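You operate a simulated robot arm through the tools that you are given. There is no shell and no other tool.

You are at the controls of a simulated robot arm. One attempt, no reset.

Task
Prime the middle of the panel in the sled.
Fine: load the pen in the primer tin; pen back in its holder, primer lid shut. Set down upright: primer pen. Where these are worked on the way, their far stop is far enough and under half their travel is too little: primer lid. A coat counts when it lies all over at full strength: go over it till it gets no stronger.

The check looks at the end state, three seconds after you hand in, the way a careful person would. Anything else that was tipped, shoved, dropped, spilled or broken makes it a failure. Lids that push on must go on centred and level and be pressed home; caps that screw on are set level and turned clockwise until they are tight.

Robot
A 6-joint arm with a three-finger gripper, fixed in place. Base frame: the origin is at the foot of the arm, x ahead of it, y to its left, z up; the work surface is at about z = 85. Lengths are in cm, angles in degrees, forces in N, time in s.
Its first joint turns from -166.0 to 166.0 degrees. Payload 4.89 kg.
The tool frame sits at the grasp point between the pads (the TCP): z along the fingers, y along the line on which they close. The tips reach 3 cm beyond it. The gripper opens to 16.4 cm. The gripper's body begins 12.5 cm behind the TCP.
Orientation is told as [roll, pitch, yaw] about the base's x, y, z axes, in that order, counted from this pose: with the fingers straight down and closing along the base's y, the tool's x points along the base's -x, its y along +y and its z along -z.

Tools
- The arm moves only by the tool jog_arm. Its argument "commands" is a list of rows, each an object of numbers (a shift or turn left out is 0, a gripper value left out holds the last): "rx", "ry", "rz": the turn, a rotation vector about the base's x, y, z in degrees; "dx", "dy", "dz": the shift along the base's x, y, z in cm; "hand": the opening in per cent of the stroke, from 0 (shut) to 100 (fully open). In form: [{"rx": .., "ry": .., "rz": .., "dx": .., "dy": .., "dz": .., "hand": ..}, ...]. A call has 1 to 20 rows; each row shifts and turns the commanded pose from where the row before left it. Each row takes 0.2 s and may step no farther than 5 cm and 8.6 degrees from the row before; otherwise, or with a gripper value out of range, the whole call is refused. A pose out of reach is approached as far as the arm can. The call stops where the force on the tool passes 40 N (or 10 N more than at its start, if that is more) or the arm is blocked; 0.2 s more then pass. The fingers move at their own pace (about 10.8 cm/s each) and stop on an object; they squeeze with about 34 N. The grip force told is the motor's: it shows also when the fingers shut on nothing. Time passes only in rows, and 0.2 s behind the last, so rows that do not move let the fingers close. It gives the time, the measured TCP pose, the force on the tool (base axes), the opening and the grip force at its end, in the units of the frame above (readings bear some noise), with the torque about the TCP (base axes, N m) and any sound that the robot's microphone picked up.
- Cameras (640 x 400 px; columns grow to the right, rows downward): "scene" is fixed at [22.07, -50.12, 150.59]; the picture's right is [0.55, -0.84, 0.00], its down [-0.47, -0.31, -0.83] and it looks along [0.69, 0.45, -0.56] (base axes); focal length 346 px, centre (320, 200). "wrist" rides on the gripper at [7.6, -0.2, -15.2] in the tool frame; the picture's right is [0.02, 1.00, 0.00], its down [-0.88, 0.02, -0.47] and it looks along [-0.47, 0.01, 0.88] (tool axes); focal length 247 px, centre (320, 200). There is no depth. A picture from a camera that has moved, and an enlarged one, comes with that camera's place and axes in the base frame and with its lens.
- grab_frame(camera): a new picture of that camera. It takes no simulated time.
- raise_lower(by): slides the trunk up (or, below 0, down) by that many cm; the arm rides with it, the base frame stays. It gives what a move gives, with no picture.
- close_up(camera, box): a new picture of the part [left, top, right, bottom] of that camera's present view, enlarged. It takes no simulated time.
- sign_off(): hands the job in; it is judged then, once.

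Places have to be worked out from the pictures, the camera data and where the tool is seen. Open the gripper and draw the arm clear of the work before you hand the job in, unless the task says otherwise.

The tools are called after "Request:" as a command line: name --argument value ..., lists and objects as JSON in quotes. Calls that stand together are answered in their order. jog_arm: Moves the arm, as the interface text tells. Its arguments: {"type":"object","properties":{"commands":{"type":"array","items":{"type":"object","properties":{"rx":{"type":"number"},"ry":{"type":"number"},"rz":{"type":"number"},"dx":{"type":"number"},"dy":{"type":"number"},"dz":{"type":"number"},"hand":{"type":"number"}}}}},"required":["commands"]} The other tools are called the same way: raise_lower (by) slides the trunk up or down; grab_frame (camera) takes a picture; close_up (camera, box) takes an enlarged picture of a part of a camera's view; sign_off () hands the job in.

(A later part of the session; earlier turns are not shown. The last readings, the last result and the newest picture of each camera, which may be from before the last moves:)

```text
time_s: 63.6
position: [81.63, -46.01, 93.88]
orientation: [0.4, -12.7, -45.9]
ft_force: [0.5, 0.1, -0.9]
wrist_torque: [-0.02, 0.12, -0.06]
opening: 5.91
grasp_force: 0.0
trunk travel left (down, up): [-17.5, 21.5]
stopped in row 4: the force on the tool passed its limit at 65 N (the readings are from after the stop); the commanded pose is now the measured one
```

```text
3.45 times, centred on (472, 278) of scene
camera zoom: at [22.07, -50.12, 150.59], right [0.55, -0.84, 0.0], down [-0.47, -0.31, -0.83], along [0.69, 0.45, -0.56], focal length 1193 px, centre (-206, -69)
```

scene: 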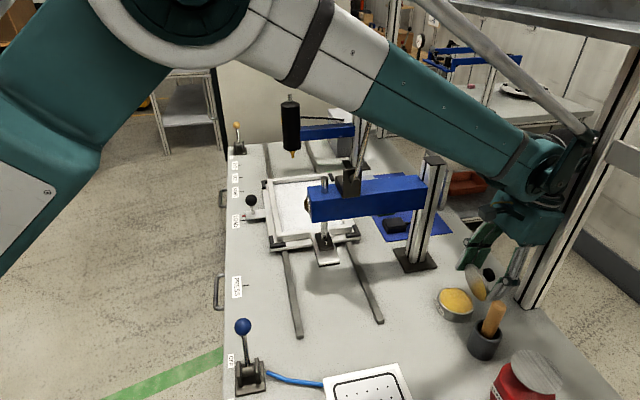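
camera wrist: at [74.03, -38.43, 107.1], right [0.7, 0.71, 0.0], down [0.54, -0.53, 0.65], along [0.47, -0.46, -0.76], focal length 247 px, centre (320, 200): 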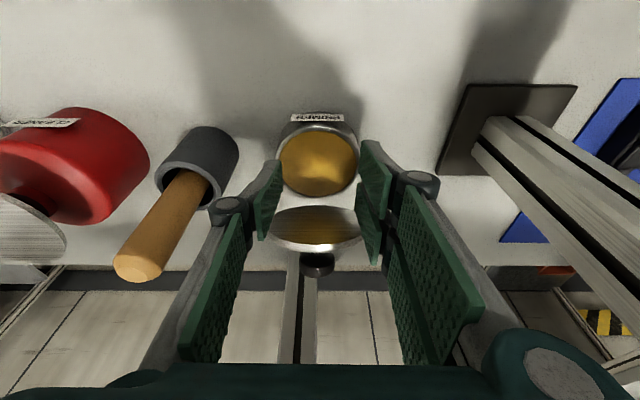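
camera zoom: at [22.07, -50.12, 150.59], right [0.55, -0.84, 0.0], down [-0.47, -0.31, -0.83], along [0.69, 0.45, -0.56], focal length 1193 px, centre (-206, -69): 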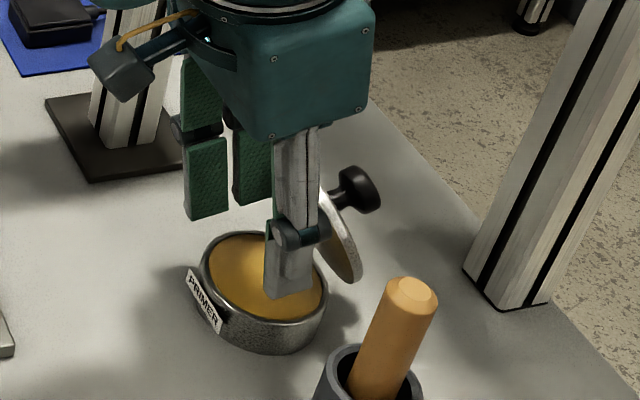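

Fingers are now in front and the lid still stands near 80–90°. Push it on now.

Request:
jog_arm --commands '[{"dx": 0.8, "dy": -0.85}, {"dx": 0.8, "dy": -0.85}, {"dx": 0.7, "dy": -0.75}, {"dx": 0.5, "dy": -0.5}, {"dx": 0.4, "dy": -0.4}, {}]'

Request:
grab_frame --camera "wrist"

Request:
close_up --camera "scene" --box '[400, 220, 545, 336]'

```text
time_s: 64.7
position: [84.1, -48.6, 94.02]
orientation: [0.5, -12.3, -45.7]
ft_force: [-9.6, 9.8, 7.5]
wrist_torque: [0.19, -0.21, 0.41]
opening: 5.98
grasp_force: 0.2
trunk travel left (down, up): [-17.5, 21.5]
stopped in row 5: the force on the tool passed its limit at 51 N (the readings are from after the stop); the commanded pose is now the measured one
```

```text
taken
camera wrist: at [76.58, -41.04, 107.26], right [0.7, 0.71, 0.0], down [0.54, -0.53, 0.65], along [0.47, -0.45, -0.76], focal length 247 px, centre (320, 200)
```

wrist: 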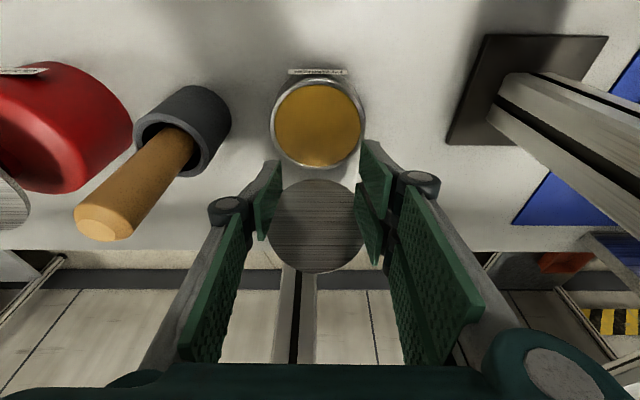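

```text
3.45 times, centred on (472, 278) of scene
camera zoom: at [22.07, -50.12, 150.59], right [0.55, -0.84, 0.0], down [-0.47, -0.31, -0.83], along [0.69, 0.45, -0.56], focal length 1193 px, centre (-206, -69)
```

zoom: 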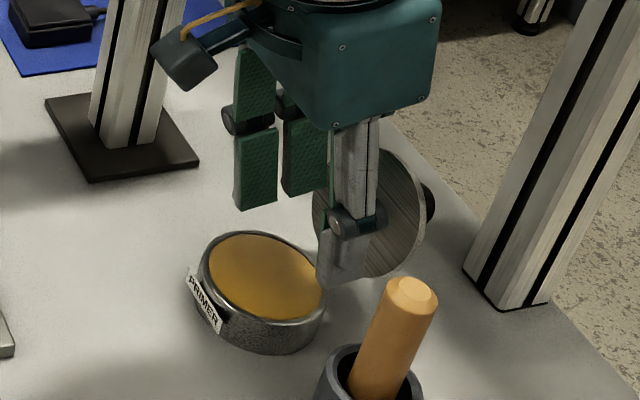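

The lid is now leaning well past vertical against its stop. I retreat, rise, return the hand upright, and look.

Request:
jog_arm --commands '[{"dx": -1.5, "dy": 1.5}, {"dx": -1.5, "dy": 1.5, "dz": 2}, {"dz": 4.5, "rx": 4.4, "ry": 4.4}, {"dz": 4.5, "rx": 4.4, "ry": 4.4, "hand": 32}, {"dx": -3, "dy": -2}, {"dx": -2.5, "dy": -3.5}, {}]'

Request:
grab_frame --camera "wrist"

Request:
close_up --camera "scene" --box '[400, 220, 545, 336]'

```text
time_s: 66.3
position: [75.77, -51.37, 104.78]
orientation: [0.3, 0.1, -45.6]
ft_force: [-1.0, -0.3, 0.0]
wrist_torque: [-0.02, -0.05, 0.0]
opening: 5.24
grasp_force: 0.2
trunk travel left (down, up): [-17.5, 21.5]
```

```text
taken
camera wrist: at [70.34, -45.95, 120.03], right [0.7, 0.71, 0.0], down [0.63, -0.62, 0.47], along [0.34, -0.33, -0.88], focal length 247 px, centre (320, 200)
```

wrist: 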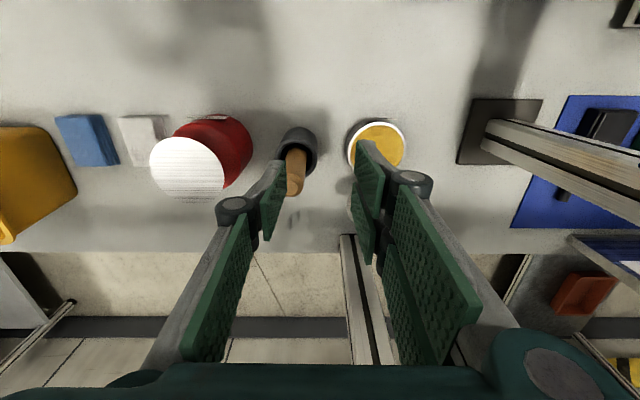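

```text
3.45 times, centred on (472, 278) of scene
camera zoom: at [22.07, -50.12, 150.59], right [0.55, -0.84, 0.0], down [-0.47, -0.31, -0.83], along [0.69, 0.45, -0.56], focal length 1193 px, centre (-206, -69)
```

zoom: 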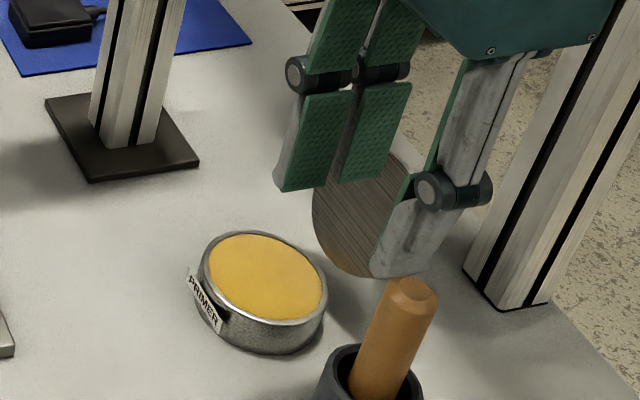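

Lid stays open. Pen confirmed at [76.05,-55.1], top 98. Move above it and take a check picture.

Request:
jog_arm --commands '[{"dx": 0.28, "dy": -3.7}, {"rx": -0.2, "ry": 0.2}]'

Request:
grab_frame --camera "wrist"

```text
time_s: 66.9
position: [76.01, -54.89, 104.86]
orientation: [-0.1, 0.1, -45.7]
ft_force: [0.0, 0.7, -0.6]
wrist_torque: [-0.06, 0.08, 0.01]
opening: 5.27
grasp_force: 0.0
trunk travel left (down, up): [-17.5, 21.5]
```

```text
taken
camera wrist: at [70.7, -49.63, 120.13], right [0.7, 0.71, 0.0], down [0.63, -0.62, 0.47], along [0.34, -0.33, -0.88], focal length 247 px, centre (320, 200)
```

wrist: 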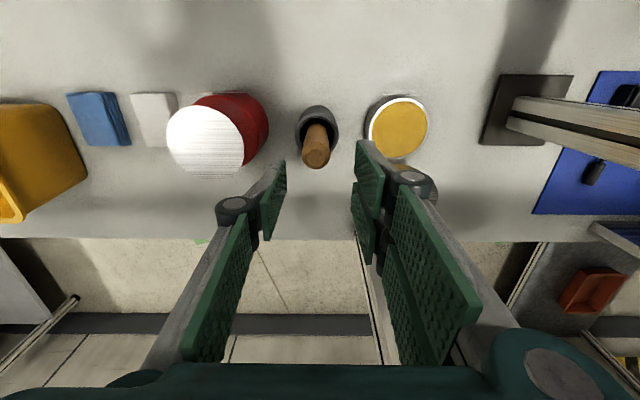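

Pen lies between the pads. Lower to TCP 95.3 (tips above the holder rim) and close gently.

Request:
jog_arm --commands '[{"dx": -0.1, "dy": -0.12, "dz": -3.2}, {"dz": -3.2}, {"dz": -2}, {"dz": -1.1}, {}]'

Request:
grab_frame --camera "wrist"

Request:
close_up --camera "scene" --box '[420, 260, 570, 380]'

```text
time_s: 68.1
position: [75.73, -54.94, 95.21]
orientation: [0.0, 0.0, -45.7]
ft_force: [-0.4, -0.3, 0.5]
wrist_torque: [0.01, 0.01, -0.02]
opening: 5.28
grasp_force: 0.0
trunk travel left (down, up): [-17.5, 21.5]
```

```text
taken
camera wrist: at [70.48, -49.56, 110.65], right [0.7, 0.71, 0.0], down [0.63, -0.62, 0.47], along [0.34, -0.33, -0.88], focal length 247 px, centre (320, 200)
```

wrist: 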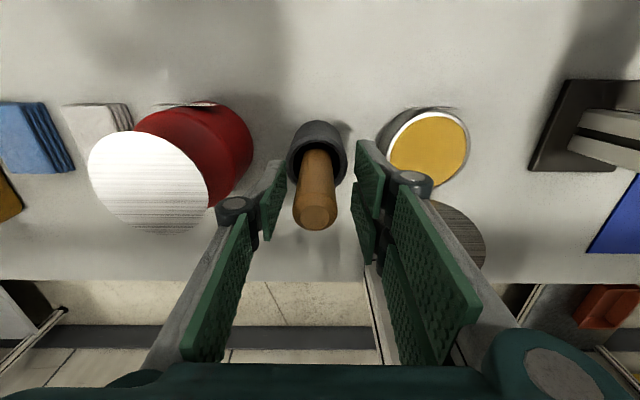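

```text
3.33 times, centred on (495, 320) of scene
camera zoom: at [22.07, -50.12, 150.59], right [0.55, -0.84, 0.0], down [-0.47, -0.31, -0.83], along [0.69, 0.45, -0.56], focal length 1154 px, centre (-263, -200)
```

zoom: 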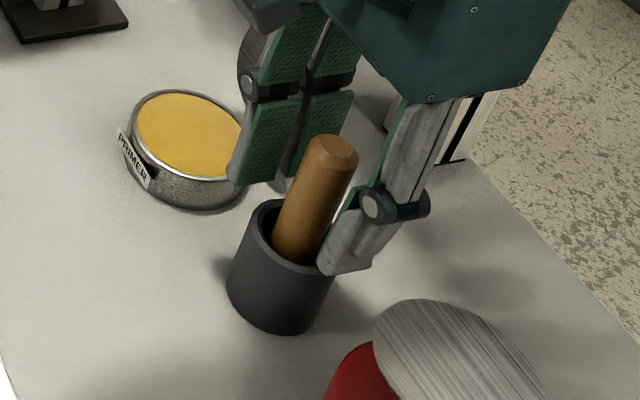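

Well centred; close.

Request:
jog_arm --commands '[{"hand": 14}, {"hand": 0}, {}, {}]'

```text
time_s: 69.1
position: [75.8, -54.83, 95.43]
orientation: [0.1, 0.1, -45.8]
ft_force: [0.5, 0.6, -0.7]
wrist_torque: [0.01, 0.02, 0.02]
opening: 2.44
grasp_force: 33.7
trunk travel left (down, up): [-17.5, 21.5]
```

Pen gripped at 2.44 cm width without load. Lift it straight up out of the holder and look at its tip.

Request:
jog_arm --commands '[{"dz": 2}, {"dz": 3}, {"dz": 4}, {"dz": 3}, {}]'

Request:
close_up --camera "scene" --box '[420, 200, 570, 380]'

Request:
grab_frame --camera "wrist"

```text
time_s: 70.3
position: [75.69, -54.96, 107.41]
orientation: [0.0, 0.1, -45.8]
ft_force: [0.7, -0.2, -0.4]
wrist_torque: [-0.02, -0.05, 0.01]
opening: 2.46
grasp_force: 33.9
trunk travel left (down, up): [-17.5, 21.5]
```

```text
2.22 times, centred on (495, 290) of scene
camera zoom: at [22.07, -50.12, 150.59], right [0.55, -0.84, 0.0], down [-0.47, -0.31, -0.83], along [0.69, 0.45, -0.56], focal length 769 px, centre (-69, 0)
```

zoom: 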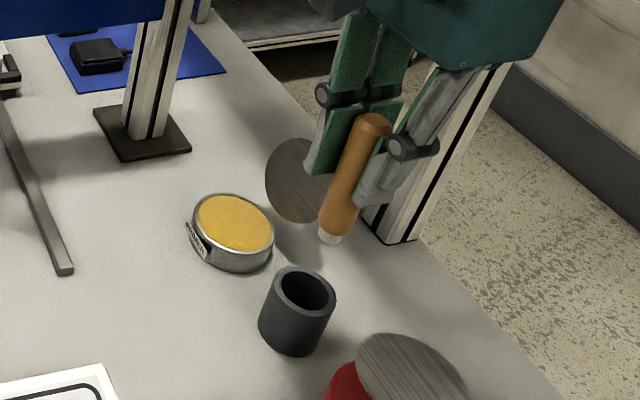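

```text
taken
camera wrist: at [70.4, -49.66, 122.7], right [0.7, 0.71, 0.0], down [0.63, -0.62, 0.47], along [0.34, -0.33, -0.88], focal length 247 px, centre (320, 200)
```

wrist: 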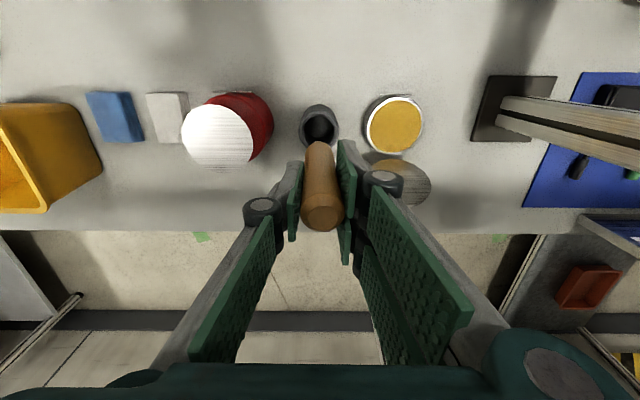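

The pen has a white nib about 9.9 cm below the TCP. Carry it over the tin centre [82.5,-47.2].

Request:
jog_arm --commands '[{"dx": 2.3, "dy": 2.6}, {"dx": 2.3, "dy": 2.6}, {"dx": 2.1, "dy": 2.5}, {"dz": -4}, {}]'

Request:
close_up --camera "scene" --box '[420, 220, 545, 320]'

Request:
grab_frame --camera "wrist"

```text
time_s: 71.5
position: [82.46, -47.2, 103.22]
orientation: [-0.1, 0.2, -45.7]
ft_force: [0.1, 0.2, -0.5]
wrist_torque: [-0.05, 0.08, 0.02]
opening: 2.47
grasp_force: 34.0
trunk travel left (down, up): [-17.5, 21.5]
```

```text
4.00 times, centred on (482, 270) of scene
camera zoom: at [22.07, -50.12, 150.59], right [0.55, -0.84, 0.0], down [-0.47, -0.31, -0.83], along [0.69, 0.45, -0.56], focal length 1384 px, centre (-330, -80)
```

zoom: 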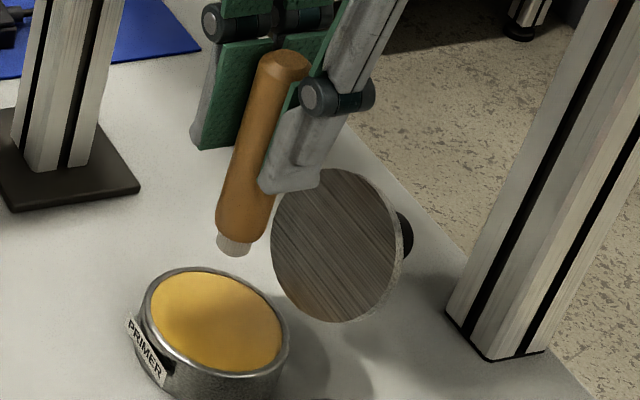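

```text
taken
camera wrist: at [77.15, -41.91, 118.58], right [0.7, 0.71, 0.0], down [0.63, -0.62, 0.47], along [0.34, -0.33, -0.88], focal length 247 px, centre (320, 200)
```

wrist: 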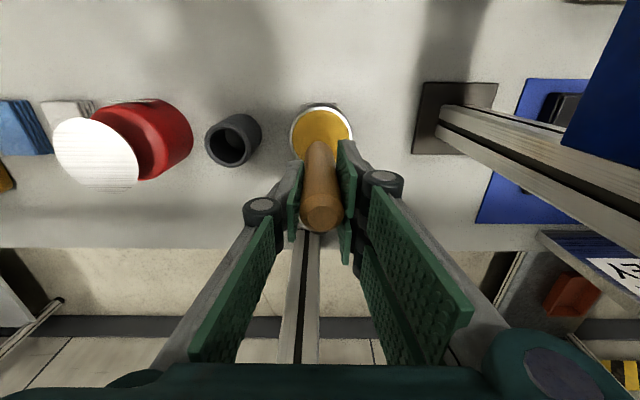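

Nib is directly over the primer, at z≈93.4. Dip down so the nib reaches z≈86.8.

Request:
jog_arm --commands '[{"dz": -2.5}, {"dz": -2}, {"dz": -1}, {"dz": -0.6}, {"dz": -0.5}, {}, {}]'

Request:
close_up --camera "scene" --box '[420, 220, 545, 320]'

```text
time_s: 73.1
position: [82.57, -47.18, 97.05]
orientation: [-0.1, 0.0, -45.7]
ft_force: [-2.4, -1.6, 31.3]
wrist_torque: [-0.02, 0.27, 0.04]
opening: 2.45
grasp_force: 33.9
trunk travel left (down, up): [-17.5, 21.5]
```

```text
4.00 times, centred on (482, 270) of scene
camera zoom: at [22.07, -50.12, 150.59], right [0.55, -0.84, 0.0], down [-0.47, -0.31, -0.83], along [0.69, 0.45, -0.56], focal length 1384 px, centre (-330, -80)
```

zoom: 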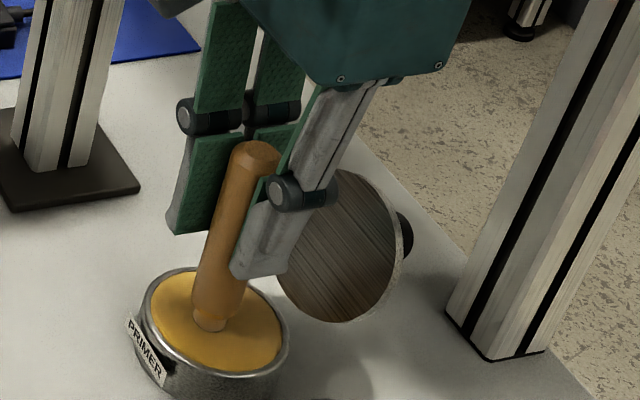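

The nib touched the primer (31 N) and looks coloured. Lift and inspect.

Request:
jog_arm --commands '[{"dz": 0.4}, {"dz": 2}, {"dz": 4}, {}]'

Request:
close_up --camera "scene" --box '[430, 240, 510, 304]'

```text
time_s: 74.1
position: [82.55, -47.22, 103.26]
orientation: [0.0, 0.1, -45.8]
ft_force: [-0.1, 0.2, -0.2]
wrist_torque: [-0.03, -0.03, -0.01]
opening: 2.44
grasp_force: 34.0
trunk travel left (down, up): [-17.5, 21.5]
```

```text
6.25 times, centred on (470, 272) of scene
camera zoom: at [22.07, -50.12, 150.59], right [0.55, -0.84, 0.0], down [-0.47, -0.31, -0.83], along [0.69, 0.45, -0.56], focal length 2163 px, centre (-618, -250)
```

zoom: 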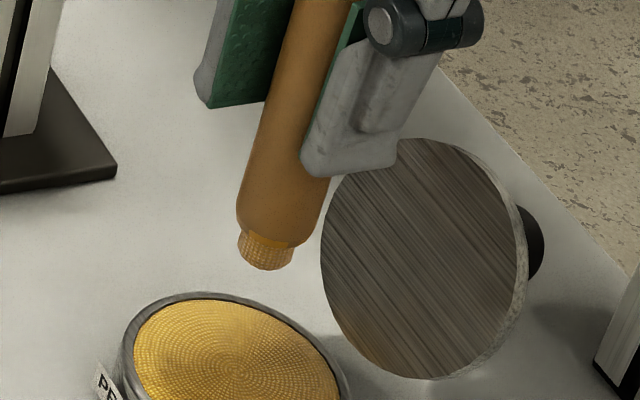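

The nib is loaded (orange). Now carry the pen back and around the press toward the panel side, high and pulled in.

Request:
jog_arm --commands '[{"dz": 4}, {"dx": -3.8, "dy": 1, "dz": 2}, {"dx": -3.8, "dy": 1, "dz": 2}, {"dx": -3.8, "dy": 1, "dz": 2}, {"dx": -3.8, "dy": 1, "dz": 2}, {"dx": -3.8, "dy": 1, "dz": 2}, {"dx": -3.8, "dy": 1, "dz": 2}, {"dx": -3.8, "dy": 1, "dz": 1}, {"dx": -3.8, "dy": 1, "dz": 1}, {"dx": -3.8, "dy": 1}, {"dy": 4.5}, {"dy": 4.5}, {"dy": 4.5}, {"dy": 4.5}, {"dy": 4.5}, {"dy": 4.5}, {"dy": 4.5}, {"dy": 4.5}, {"dy": 4.5}, {}]'

Request:
grab_frame --camera "wrist"

Request:
grab_frame --camera "scene"

```text
time_s: 78.3
position: [48.37, 2.43, 121.25]
orientation: [0.0, 0.1, -45.8]
ft_force: [-0.2, -0.1, 0.4]
wrist_torque: [-0.01, 0.05, -0.02]
opening: 2.42
grasp_force: 34.3
trunk travel left (down, up): [-17.5, 21.5]
```

```text
taken
camera wrist: at [43.08, 7.89, 136.45], right [0.7, 0.71, 0.0], down [0.63, -0.62, 0.47], along [0.34, -0.33, -0.88], focal length 247 px, centre (320, 200)
```

wrist: 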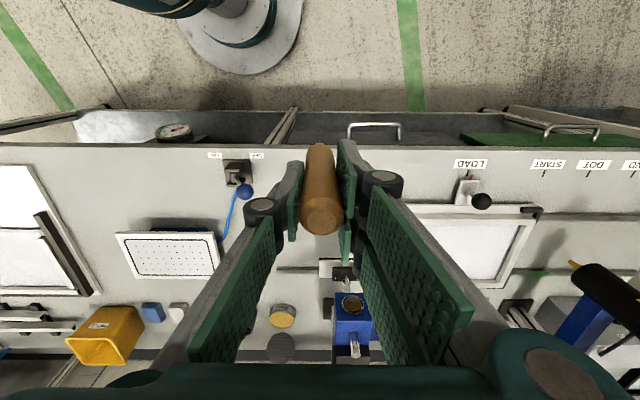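

```text
taken
```

scene: 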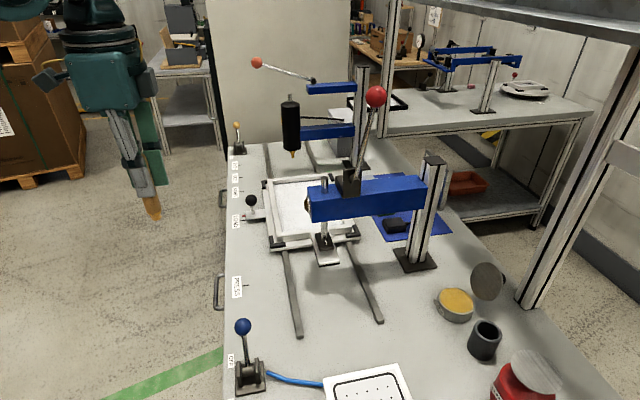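

Clear of everything. Move toward the panel's front side for a close view.

Request:
jog_arm --commands '[{"dx": 3.6, "dy": 2.3}, {"dx": 3.6, "dy": 2.3}, {"dx": 3.6, "dy": 2.3}, {"dx": 3.6, "dy": 2.3}, {"dx": 3.6, "dy": 2.3, "dz": -1}, {"dx": 3.6, "dy": 2.3, "dz": -1}, {}]'

Request:
grab_frame --camera "wrist"

Request:
grab_frame --camera "scene"

```text
time_s: 79.9
position: [70.11, 16.24, 119.34]
orientation: [-0.1, 0.2, -45.6]
ft_force: [0.4, 0.7, -0.4]
wrist_torque: [-0.04, 0.16, 0.0]
opening: 2.44
grasp_force: 34.2
trunk travel left (down, up): [-17.5, 21.5]
```

```text
taken
camera wrist: at [64.69, 21.57, 134.64], right [0.7, 0.71, 0.0], down [0.63, -0.62, 0.47], along [0.34, -0.33, -0.88], focal length 247 px, centre (320, 200)
```

wrist: 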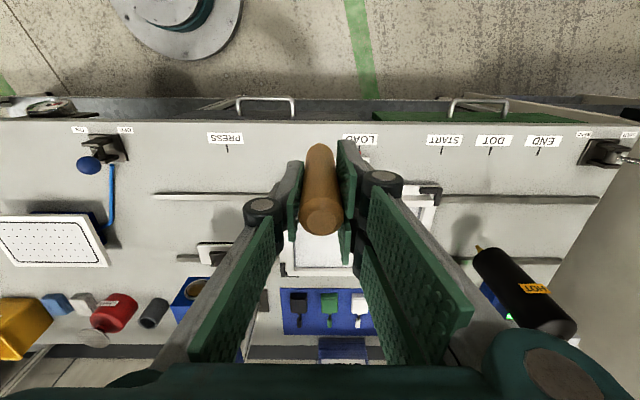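

```text
taken
```

scene: 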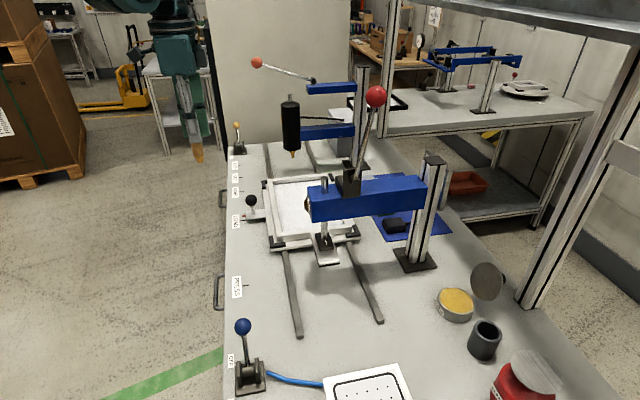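

The hand hides the panel; I move further over it (+e2) so it shows above the fingers.

Request:
jog_arm --commands '[{"dx": 3.2, "dy": -3.2}, {"dx": 3.2, "dy": -3.2}, {"dx": 3.2, "dy": -3.2}, {}]'

Request:
grab_frame --camera "wrist"

Request:
close_up --camera "scene" --box '[240, 130, 400, 270]'

```text
time_s: 80.9
position: [79.56, 6.13, 119.01]
orientation: [-0.1, 0.1, -45.7]
ft_force: [0.6, -0.2, -1.7]
wrist_torque: [0.1, 0.13, 0.01]
opening: 2.42
grasp_force: 34.2
trunk travel left (down, up): [-17.5, 21.5]
```

```text
taken
camera wrist: at [74.21, 11.49, 134.4], right [0.7, 0.71, 0.0], down [0.63, -0.62, 0.47], along [0.34, -0.33, -0.88], focal length 247 px, centre (320, 200)
```

wrist: 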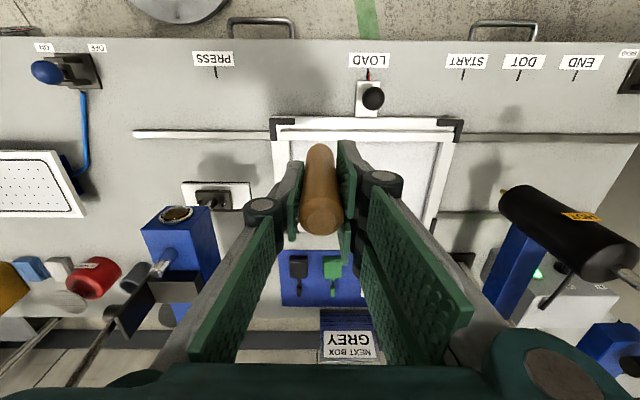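

```text
2.86 times, centred on (320, 200) of scene
camera zoom: at [22.07, -50.12, 150.59], right [0.55, -0.84, 0.0], down [-0.47, -0.31, -0.83], along [0.69, 0.45, -0.56], focal length 989 px, centre (320, 200)
```

zoom: 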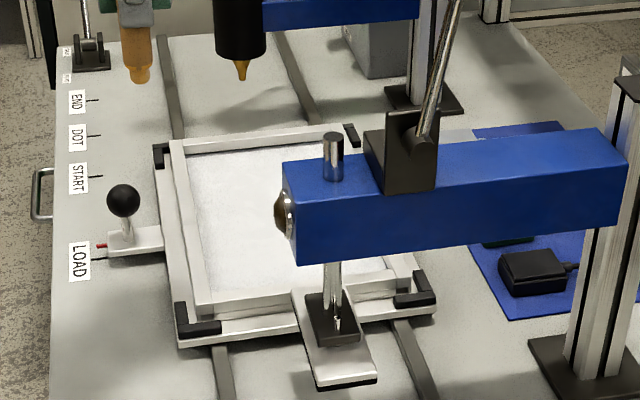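

I zoom on the visible panel surface to look for any marks of a middle zone, and plan to read the sign too.

Request:
close_up --camera "wrist" --box '[260, 100, 480, 250]'

Request:
close_up --camera "scene" --box '[260, 165, 330, 250]'

```text
2.67 times, centred on (370, 175) of wrist
camera zoom: at [74.21, 11.49, 134.4], right [0.7, 0.71, 0.0], down [0.63, -0.62, 0.47], along [0.34, -0.33, -0.88], focal length 659 px, centre (187, 267)
```

zoom: 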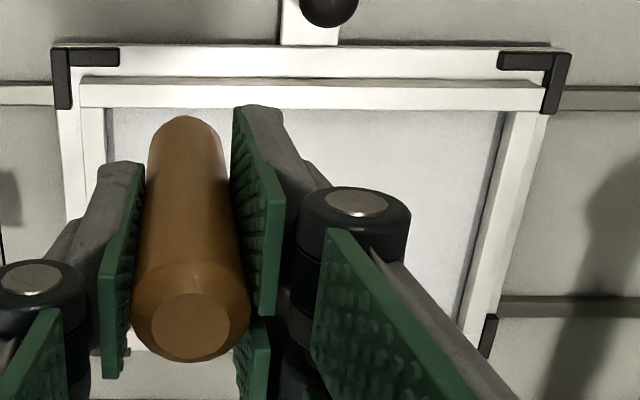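

```text
4.71 times, centred on (295, 208) of scene
camera zoom: at [22.07, -50.12, 150.59], right [0.55, -0.84, 0.0], down [-0.47, -0.31, -0.83], along [0.69, 0.45, -0.56], focal length 1628 px, centre (438, 165)
```

zoom: 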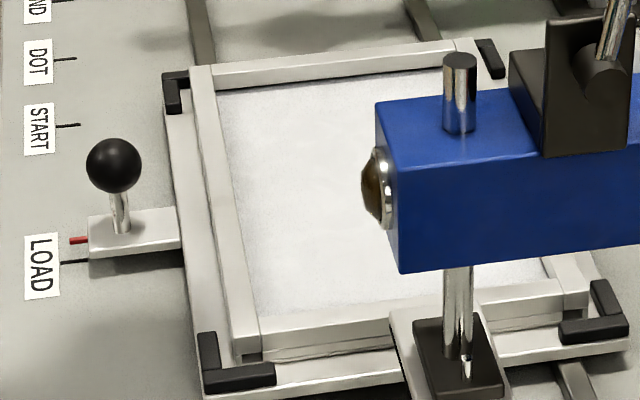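

The sheet has no visible marks from here. Before painting I step back and tilt the camera up to read the notice seen earlier ("…prime … two strokes …") for the extent of the middle zone.

Request:
jog_arm --commands '[{"dx": -3.5, "dy": 3.4, "dz": 1}, {"dx": -3.5, "dy": 2, "dz": 1}, {"dx": -4.5, "dy": -1, "dz": 1}, {"dx": -4.7, "dy": -1.5}, {"dx": -4.7, "dy": -1.5}, {"dx": -4.7, "dy": -1.5}, {"dx": -3, "dy": -3.5}, {"dy": -4.5, "rx": -5.5, "ry": -5.5}, {"dy": -4.5, "rx": -5.5, "ry": -5.5}, {"dy": -4, "rx": -5.5, "ry": -5.5}, {"rx": -5.5, "ry": -5.5}, {}]'

Request:
grab_frame --camera "wrist"

```text
time_s: 83.5
position: [50.81, -10.4, 122.18]
orientation: [0.4, -31.1, -45.8]
ft_force: [-0.6, -0.2, -0.8]
wrist_torque: [0.05, -0.03, 0.04]
opening: 2.43
grasp_force: 33.8
trunk travel left (down, up): [-17.5, 21.5]
```

```text
taken
camera wrist: at [40.67, -0.12, 131.32], right [0.7, 0.71, -0.01], down [0.37, -0.35, 0.86], along [0.61, -0.61, -0.51], focal length 247 px, centre (320, 200)
```

wrist: 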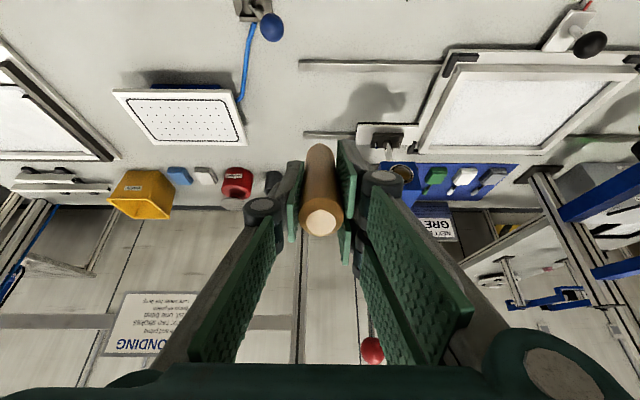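

The sign is visible at lower left; zoom in on it and on the panel.

Request:
close_up --camera "wrist" --box '[90, 280, 210, 360]'

Request:
close_up --camera "wrist" --box '[420, 40, 640, 170]'

```text
5.00 times, centred on (150, 320) of wrist
camera zoom: at [40.67, -0.12, 131.32], right [0.7, 0.71, -0.01], down [0.37, -0.35, 0.86], along [0.61, -0.61, -0.51], focal length 1235 px, centre (1170, -400)
```

zoom: 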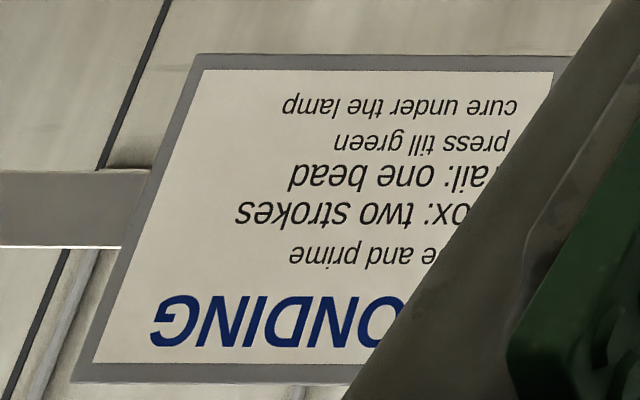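

```text
2.91 times, centred on (530, 105) of wrist
camera zoom: at [40.67, -0.12, 131.32], right [0.7, 0.71, -0.01], down [0.37, -0.35, 0.86], along [0.61, -0.61, -0.51], focal length 718 px, centre (-291, 476)
```

zoom: 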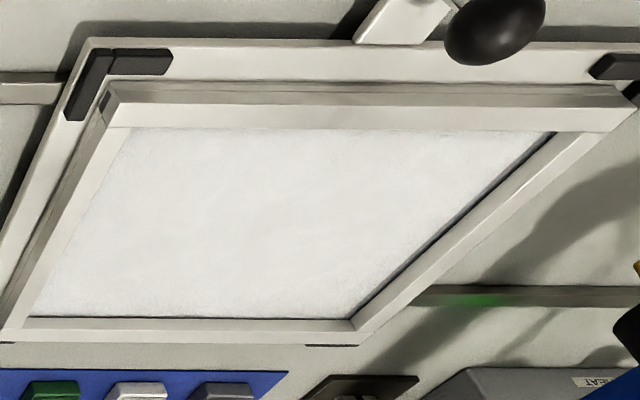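

The sign is just the bonding recipe; the middle of the sheet is where the box goes. I compute the sheet as ~27.7×19 cm centred near [95.5,2.7], top z≈87.5–88. Return upright and move over the panel.

Request:
jog_arm --commands '[{"rx": 5.5, "ry": 5.5, "dy": 4}, {"rx": 5.5, "ry": 5.5, "dy": 4.5}, {"rx": 5.5, "ry": 5.5, "dx": 2, "dy": 4.5}, {"rx": 5.5, "ry": 5.5, "dx": 3, "dy": 3.5}, {"dx": 4.5, "dy": 1.5}, {"dx": 4.5, "dy": 1.5}, {"dx": 4.7}, {"dx": 4.7}, {"dx": 4.5, "dy": -0.5, "dz": -1.5}, {"dx": 4.3, "dy": -1.5, "dz": -1.5}, {"dx": 4.3, "dy": -1.5, "dz": -1.5}, {"dx": 4.0, "dy": -1.5, "dz": -1.5}, {"dx": 4.0, "dy": -1.2, "dz": -1.5}, {}]'

Request:
grab_frame --camera "wrist"

Request:
grab_frame --camera "scene"

```text
time_s: 86.5
position: [95.54, 3.06, 114.64]
orientation: [0.0, 0.1, -45.7]
ft_force: [1.5, 0.1, -1.2]
wrist_torque: [0.01, 0.18, -0.02]
opening: 2.44
grasp_force: 34.3
trunk travel left (down, up): [-17.5, 21.5]
```

```text
taken
camera wrist: at [90.27, 8.39, 129.89], right [0.7, 0.71, 0.0], down [0.63, -0.62, 0.47], along [0.34, -0.33, -0.88], focal length 247 px, centre (320, 200)
```

wrist: 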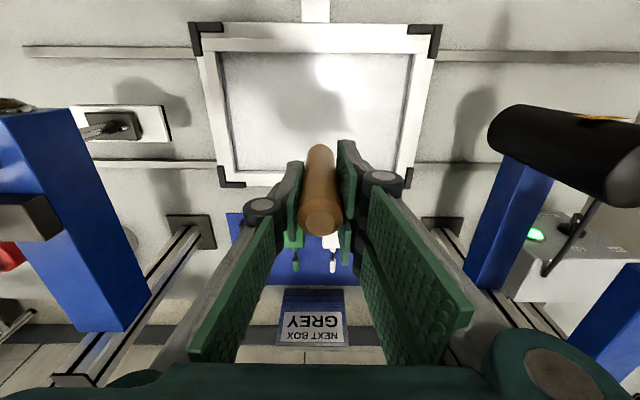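

```text
taken
```

scene: 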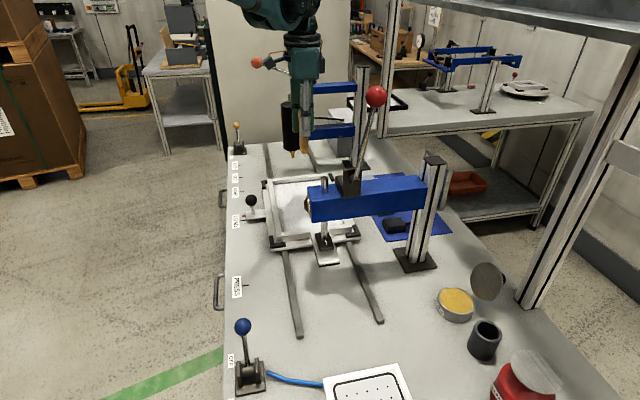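

Full overhead view of the panel now; zoom to measure the sheet's corners.

Request:
close_up --camera "wrist" --box '[180, 10, 460, 200]'

```text
2.11 times, centred on (320, 105) of wrist
camera zoom: at [90.27, 8.39, 129.89], right [0.7, 0.71, 0.0], down [0.63, -0.62, 0.47], along [0.34, -0.33, -0.88], focal length 520 px, centre (320, 400)
```

zoom: 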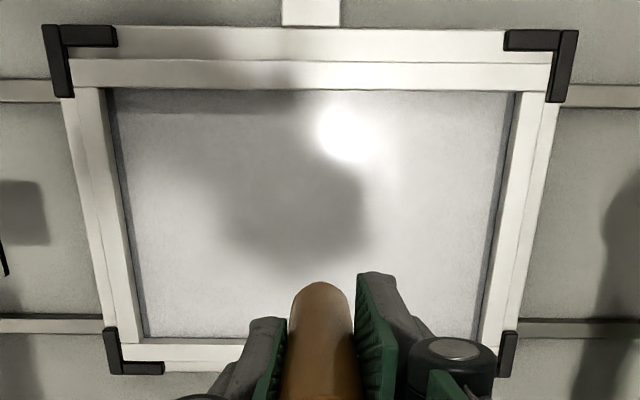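

Sheet centre refined to [95.0,2.6]. Move there and descend until the nib touches lightly.

Request:
jog_arm --commands '[{"dx": -0.5, "dy": -0.42, "dz": -4}, {"dz": -4}, {"dz": -4}, {"dz": -3}, {"dz": -0.6}, {}]'

Request:
close_up --camera "scene" --box '[250, 130, 390, 260]'

```text
time_s: 87.9
position: [94.9, 2.59, 98.99]
orientation: [0.0, 0.0, -45.7]
ft_force: [-0.7, 1.2, 0.1]
wrist_torque: [0.02, 0.04, 0.03]
opening: 2.45
grasp_force: 33.4
trunk travel left (down, up): [-17.5, 21.5]
```

```text
3.08 times, centred on (320, 195) of scene
camera zoom: at [22.07, -50.12, 150.59], right [0.55, -0.84, 0.0], down [-0.47, -0.31, -0.83], along [0.69, 0.45, -0.56], focal length 1065 px, centre (320, 215)
```

zoom: 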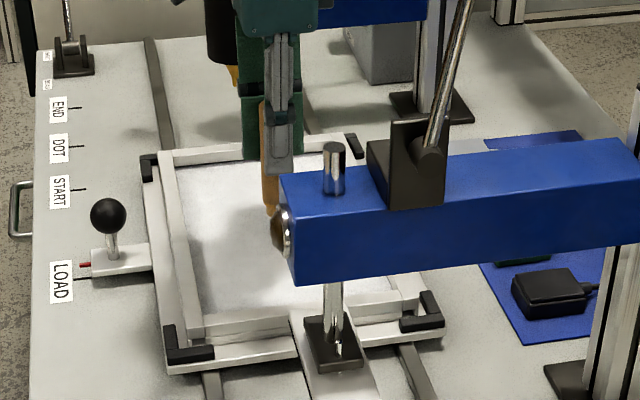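

Nib about 1.5 cm above the sheet. Descend in small steps to contact.

Request:
jog_arm --commands '[{"dz": -0.6}, {"dz": -0.3}, {"dz": -0.2}, {}]'

```text
time_s: 88.9
position: [94.94, 2.73, 97.88]
orientation: [0.0, 0.0, -45.7]
ft_force: [-0.4, -0.9, 0.5]
wrist_torque: [-0.02, 0.0, 0.0]
opening: 2.44
grasp_force: 34.1
trunk travel left (down, up): [-17.5, 21.5]
```

Request:
jog_arm --commands '[{"dz": -0.2}, {"dz": -0.15}, {}]'

```text
time_s: 89.7
position: [94.93, 2.66, 97.52]
orientation: [0.0, 0.1, -45.7]
ft_force: [-0.6, 0.0, -0.3]
wrist_torque: [0.02, 0.01, 0.03]
opening: 2.42
grasp_force: 34.7
trunk travel left (down, up): [-17.5, 21.5]
```

No contact yet at TCP 97.5; a little lower.

Request:
jog_arm --commands '[{"dz": -0.15}, {"dz": -0.15}, {}]'

Request:
close_up --camera "scene" --box '[270, 170, 350, 234]'

```text
time_s: 90.5
position: [94.99, 2.71, 97.24]
orientation: [0.0, 0.1, -45.7]
ft_force: [1.0, -0.4, 0.5]
wrist_torque: [0.02, -0.01, 0.02]
opening: 2.43
grasp_force: 34.1
trunk travel left (down, up): [-17.5, 21.5]
```

```text
6.25 times, centred on (310, 202) of scene
camera zoom: at [22.07, -50.12, 150.59], right [0.55, -0.84, 0.0], down [-0.47, -0.31, -0.83], along [0.69, 0.45, -0.56], focal length 2163 px, centre (382, 188)
```

zoom: 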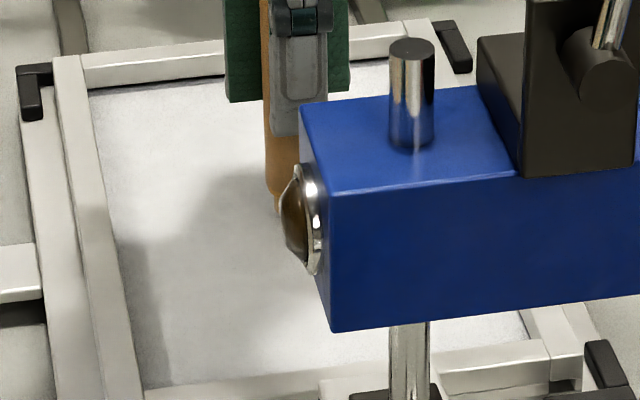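

Still no contact; continue down carefully.

Request:
jog_arm --commands '[{"dz": -0.15}, {"dz": -0.15}, {"dz": -0.1}, {}]'

```text
time_s: 91.5
position: [94.88, 2.61, 97.11]
orientation: [0.0, 0.0, -45.7]
ft_force: [4.3, -3.1, 28.0]
wrist_torque: [-0.28, -0.3, 0.02]
opening: 2.41
grasp_force: 34.1
trunk travel left (down, up): [-17.5, 21.5]
```

Contact at TCP ≈97.1 (28 N). Ease up to a light pressure and make a trial stroke.

Request:
jog_arm --commands '[{"dz": 0.15}, {"dx": 0.7, "dy": 0.7}, {"dx": 0.7, "dy": 0.7}, {"dx": 0.7, "dy": 0.7}, {"dx": 0.7, "dy": 0.7}, {}]'

Request:
close_up --camera "scene" --box '[260, 160, 340, 240]'

Request:
grab_frame --camera "wrist"

```text
time_s: 92.9
position: [97.88, 5.59, 97.15]
orientation: [-0.1, 0.0, -45.6]
ft_force: [-0.2, -0.8, 1.8]
wrist_torque: [-0.04, 0.06, 0.01]
opening: 2.44
grasp_force: 34.2
trunk travel left (down, up): [-17.5, 21.5]
```

```text
5.00 times, centred on (300, 200) of scene
camera zoom: at [22.07, -50.12, 150.59], right [0.55, -0.84, 0.0], down [-0.47, -0.31, -0.83], along [0.69, 0.45, -0.56], focal length 1730 px, centre (420, 200)
```

zoom: 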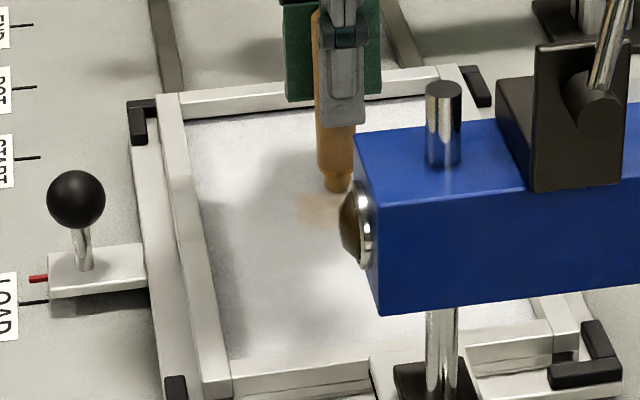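

```text
taken
camera wrist: at [92.52, 10.87, 112.36], right [0.7, 0.71, 0.0], down [0.63, -0.62, 0.47], along [0.34, -0.33, -0.88], focal length 247 px, centre (320, 200)
```

wrist: 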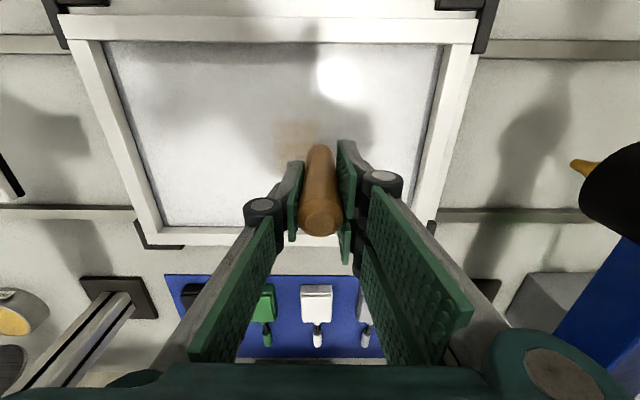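

A faint orange coat appears. Zoom in on it.

Request:
close_up --camera "wrist" --box '[230, 90, 390, 190]'

```text
4.00 times, centred on (310, 140) of wrist
camera zoom: at [92.52, 10.87, 112.36], right [0.7, 0.71, 0.0], down [0.63, -0.62, 0.47], along [0.34, -0.33, -0.88], focal length 988 px, centre (360, 440)
```

zoom: 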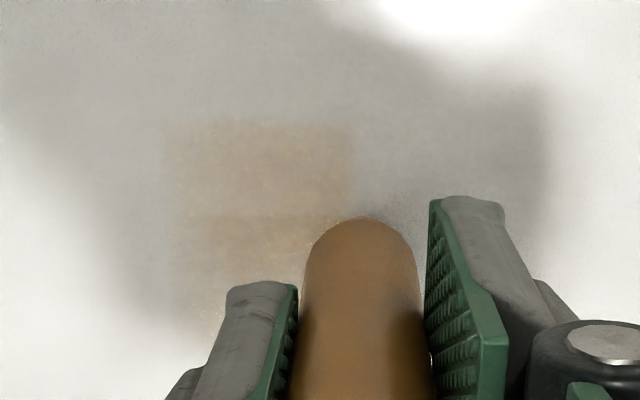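

The coat is faint so it needs repeated passes. I raster back and forth over the middle: ±4 cm along e1, several lines in e2.

Request:
jog_arm --commands '[{"dz": -0.05, "dx": -0.85, "dy": -0.85}, {"dx": -0.85, "dy": -0.85}, {"dx": -0.85, "dy": -0.85}, {"dx": -0.85, "dy": -0.85}, {"dx": -0.85, "dy": -0.85}, {"dx": -0.85, "dy": -0.85}, {"dx": -0.85, "dy": -0.85}, {"dx": -0.92, "dy": 0.92}, {"dx": 0.85, "dy": 0.85}, {"dx": 0.85, "dy": 0.85}, {"dx": 0.85, "dy": 0.85}, {"dx": 0.85, "dy": 0.85}, {"dx": 0.85, "dy": 0.85}, {"dx": 0.85, "dy": 0.85}, {"dx": 0.85, "dy": 0.85}, {}]'

Request:
close_up --camera "wrist" --box '[180, 60, 420, 210]'

Request:
close_up --camera "scene" --box '[260, 160, 340, 240]'

```text
time_s: 96.3
position: [96.76, 6.6, 97.05]
orientation: [-0.1, 0.0, -45.7]
ft_force: [0.3, -1.0, -0.3]
wrist_torque: [-0.02, -0.01, -0.04]
opening: 2.39
grasp_force: 34.3
trunk travel left (down, up): [-17.5, 21.5]
```

```text
2.67 times, centred on (300, 135) of wrist
camera zoom: at [91.56, 11.89, 112.38], right [0.7, 0.71, 0.0], down [0.63, -0.62, 0.47], along [0.34, -0.33, -0.88], focal length 659 px, centre (373, 373)
```

zoom: 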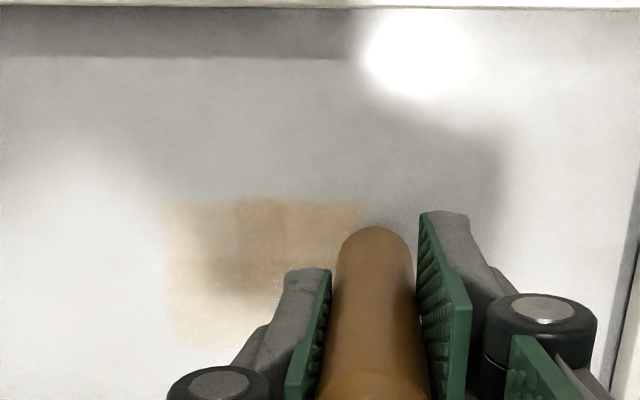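

```text
5.00 times, centred on (300, 200) of scene
camera zoom: at [22.07, -50.12, 150.59], right [0.55, -0.84, 0.0], down [-0.47, -0.31, -0.83], along [0.69, 0.45, -0.56], focal length 1730 px, centre (420, 200)
```

zoom: 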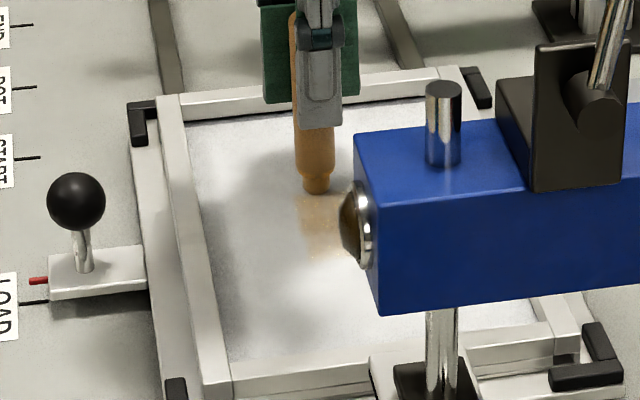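

The prime zone is showing: about 7.5×5.2 cm centred on the sheet. Continue rastering with slightly more pressure over all lines.

Request:
jog_arm --commands '[{"dx": -0.45, "dy": 0.42, "dz": -0.1}, {"dx": -0.81, "dy": -0.81}, {"dx": -0.81, "dy": -0.81}, {"dx": -0.81, "dy": -0.81}, {"dx": -0.81, "dy": -0.81}, {"dx": -0.81, "dy": -0.81}, {"dx": -0.81, "dy": -0.81}, {"dx": -0.81, "dy": -0.81}, {"dx": 0.92, "dy": -0.92}, {"dx": 0.81, "dy": 0.81}, {"dx": 0.81, "dy": 0.81}, {"dx": 0.81, "dy": 0.81}, {"dx": 0.81, "dy": 0.81}, {"dx": 0.81, "dy": 0.81}, {"dx": 0.81, "dy": 0.81}, {"dx": 0.81, "dy": 0.81}, {"dx": 0.92, "dy": -0.92}, {}]'

Request:
jog_arm --commands '[{"dx": -0.81, "dy": -0.81}, {"dx": -0.81, "dy": -0.81}, {"dx": -0.81, "dy": -0.81}, {"dx": -0.81, "dy": -0.81}, {"dx": -0.81, "dy": -0.81}, {"dx": -0.81, "dy": -0.81}, {"dx": -0.81, "dy": -0.81}, {"dx": 0.92, "dy": -0.92}, {"dx": 0.81, "dy": 0.81}, {"dx": 0.81, "dy": 0.81}, {"dx": 0.81, "dy": 0.81}, {"dx": 0.81, "dy": 0.81}, {"dx": 0.81, "dy": 0.81}, {"dx": 0.81, "dy": 0.81}, {"dx": 0.81, "dy": 0.81}, {}]'

Request:
close_up --camera "wrist" --box '[180, 40, 420, 190]'

Request:
close_up --camera "scene" --box '[260, 160, 340, 240]'

```text
time_s: 100.1
position: [98.25, 4.84, 96.92]
orientation: [-0.1, 0.0, -45.7]
ft_force: [0.2, 0.8, -0.4]
wrist_torque: [-0.03, 0.0, -0.01]
opening: 2.42
grasp_force: 34.3
trunk travel left (down, up): [-17.5, 21.5]
```

```text
time_s: 103.5
position: [99.22, 4.03, 96.91]
orientation: [0.0, 0.1, -45.8]
ft_force: [1.5, 0.8, 6.7]
wrist_torque: [0.08, -0.1, -0.01]
opening: 2.41
grasp_force: 34.4
trunk travel left (down, up): [-17.5, 21.5]
```

```text
2.67 times, centred on (300, 115) of wrist
camera zoom: at [93.84, 9.37, 112.25], right [0.7, 0.71, 0.0], down [0.63, -0.62, 0.47], along [0.34, -0.33, -0.88], focal length 659 px, centre (373, 427)
```

zoom: 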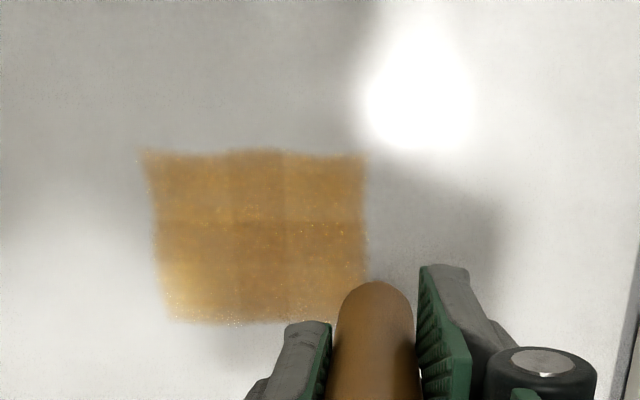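

```text
5.00 times, centred on (300, 200) of scene
camera zoom: at [22.07, -50.12, 150.59], right [0.55, -0.84, 0.0], down [-0.47, -0.31, -0.83], along [0.69, 0.45, -0.56], focal length 1730 px, centre (420, 200)
```

zoom: 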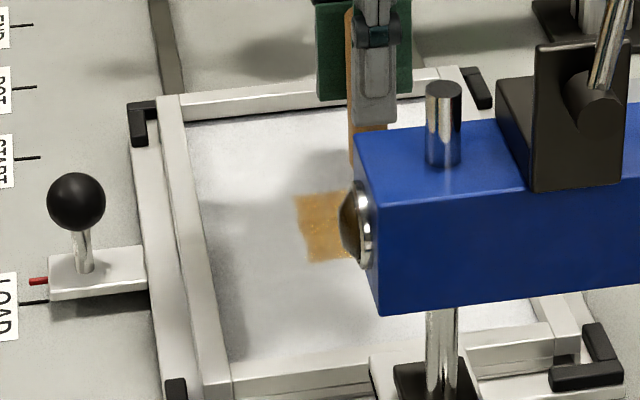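

The zone (~8×6 cm, centred) is fully visible now, coat nearly even. Another two full rasters to bring it to saturation.

Request:
jog_arm --commands '[{"dx": -0.82, "dy": -0.82}, {"dx": -0.82, "dy": -0.82}, {"dx": -0.82, "dy": -0.82}, {"dx": -0.82, "dy": -0.82}, {"dx": -0.82, "dy": -0.82}, {"dx": -0.82, "dy": -0.82}, {"dx": -0.82, "dy": -0.82}, {"dx": -0.78, "dy": 0.78}, {"dx": 0.82, "dy": 0.82}, {"dx": 0.82, "dy": 0.82}, {"dx": 0.82, "dy": 0.82}, {"dx": 0.82, "dy": 0.82}, {"dx": 0.82, "dy": 0.82}, {"dx": 0.82, "dy": 0.82}, {"dx": 0.82, "dy": 0.82}, {"dx": -0.78, "dy": 0.78}]'

Request:
jog_arm --commands '[{"dx": -0.82, "dy": -0.82}, {"dx": -0.82, "dy": -0.82}, {"dx": -0.82, "dy": -0.82}, {"dx": -0.82, "dy": -0.82}, {"dx": -0.82, "dy": -0.82}, {"dx": -0.82, "dy": -0.82}, {"dx": -0.82, "dy": -0.82}, {"dx": -0.78, "dy": 0.78}, {"dx": 0.82, "dy": 0.82}, {"dx": 0.82, "dy": 0.82}, {"dx": 0.82, "dy": 0.82}, {"dx": 0.82, "dy": 0.82}, {"dx": 0.82, "dy": 0.82}, {"dx": 0.82, "dy": 0.82}, {"dx": 0.82, "dy": 0.82}, {"dx": -0.78, "dy": 0.78}]'

Request:
jog_arm --commands '[{"dx": -0.82, "dy": -0.82}, {"dx": -0.82, "dy": -0.82}, {"dx": -0.82, "dy": -0.82}, {"dx": -0.82, "dy": -0.82}, {"dx": -0.82, "dy": -0.82}, {"dx": -0.82, "dy": -0.82}, {"dx": -0.82, "dy": -0.82}, {}]'

Request:
close_up --camera "wrist" --box '[220, 60, 460, 210]'

Request:
close_up --camera "scene" --box '[260, 160, 340, 240]'

```text
time_s: 106.9
position: [97.55, 5.62, 96.82]
orientation: [0.0, 0.1, -45.8]
ft_force: [0.1, -0.4, 0.2]
wrist_torque: [0.09, 0.02, -0.04]
opening: 2.41
grasp_force: 33.9
trunk travel left (down, up): [-17.5, 21.5]
```

```text
time_s: 110.3
position: [95.95, 7.24, 96.93]
orientation: [-0.1, 0.1, -45.8]
ft_force: [1.0, 0.2, 3.9]
wrist_torque: [0.14, -0.04, -0.05]
opening: 2.41
grasp_force: 33.7
trunk travel left (down, up): [-17.5, 21.5]
```

```text
time_s: 112.1
position: [90.31, 1.51, 96.91]
orientation: [0.0, 0.0, -45.6]
ft_force: [0.7, 0.7, 5.3]
wrist_torque: [0.14, -0.03, -0.04]
opening: 2.39
grasp_force: 34.2
trunk travel left (down, up): [-17.5, 21.5]
```

```text
2.67 times, centred on (340, 135) of wrist
camera zoom: at [84.98, 6.79, 112.21], right [0.7, 0.71, 0.0], down [0.63, -0.62, 0.47], along [0.34, -0.33, -0.88], focal length 659 px, centre (267, 373)
```

zoom: 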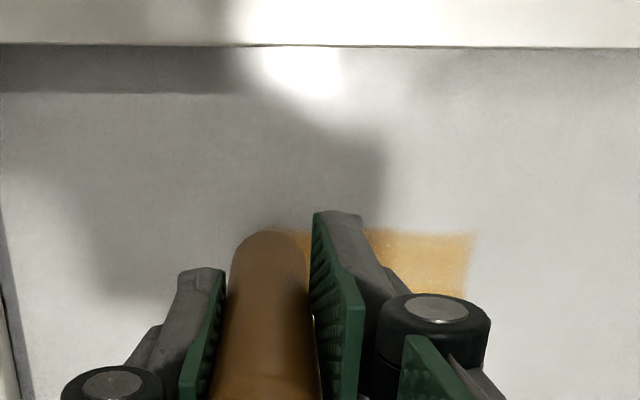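

```text
5.00 times, centred on (300, 200) of scene
camera zoom: at [22.07, -50.12, 150.59], right [0.55, -0.84, 0.0], down [-0.47, -0.31, -0.83], along [0.69, 0.45, -0.56], focal length 1730 px, centre (420, 200)
```

zoom: 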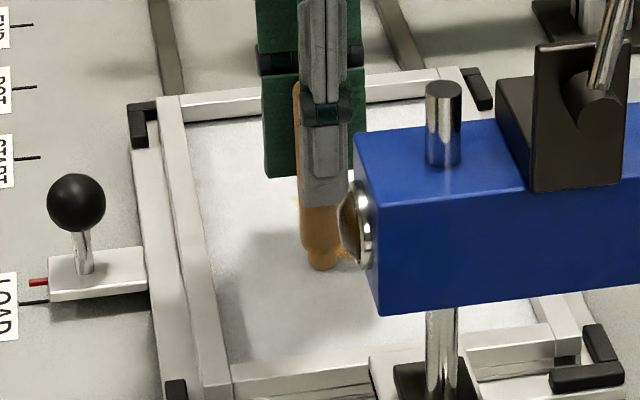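

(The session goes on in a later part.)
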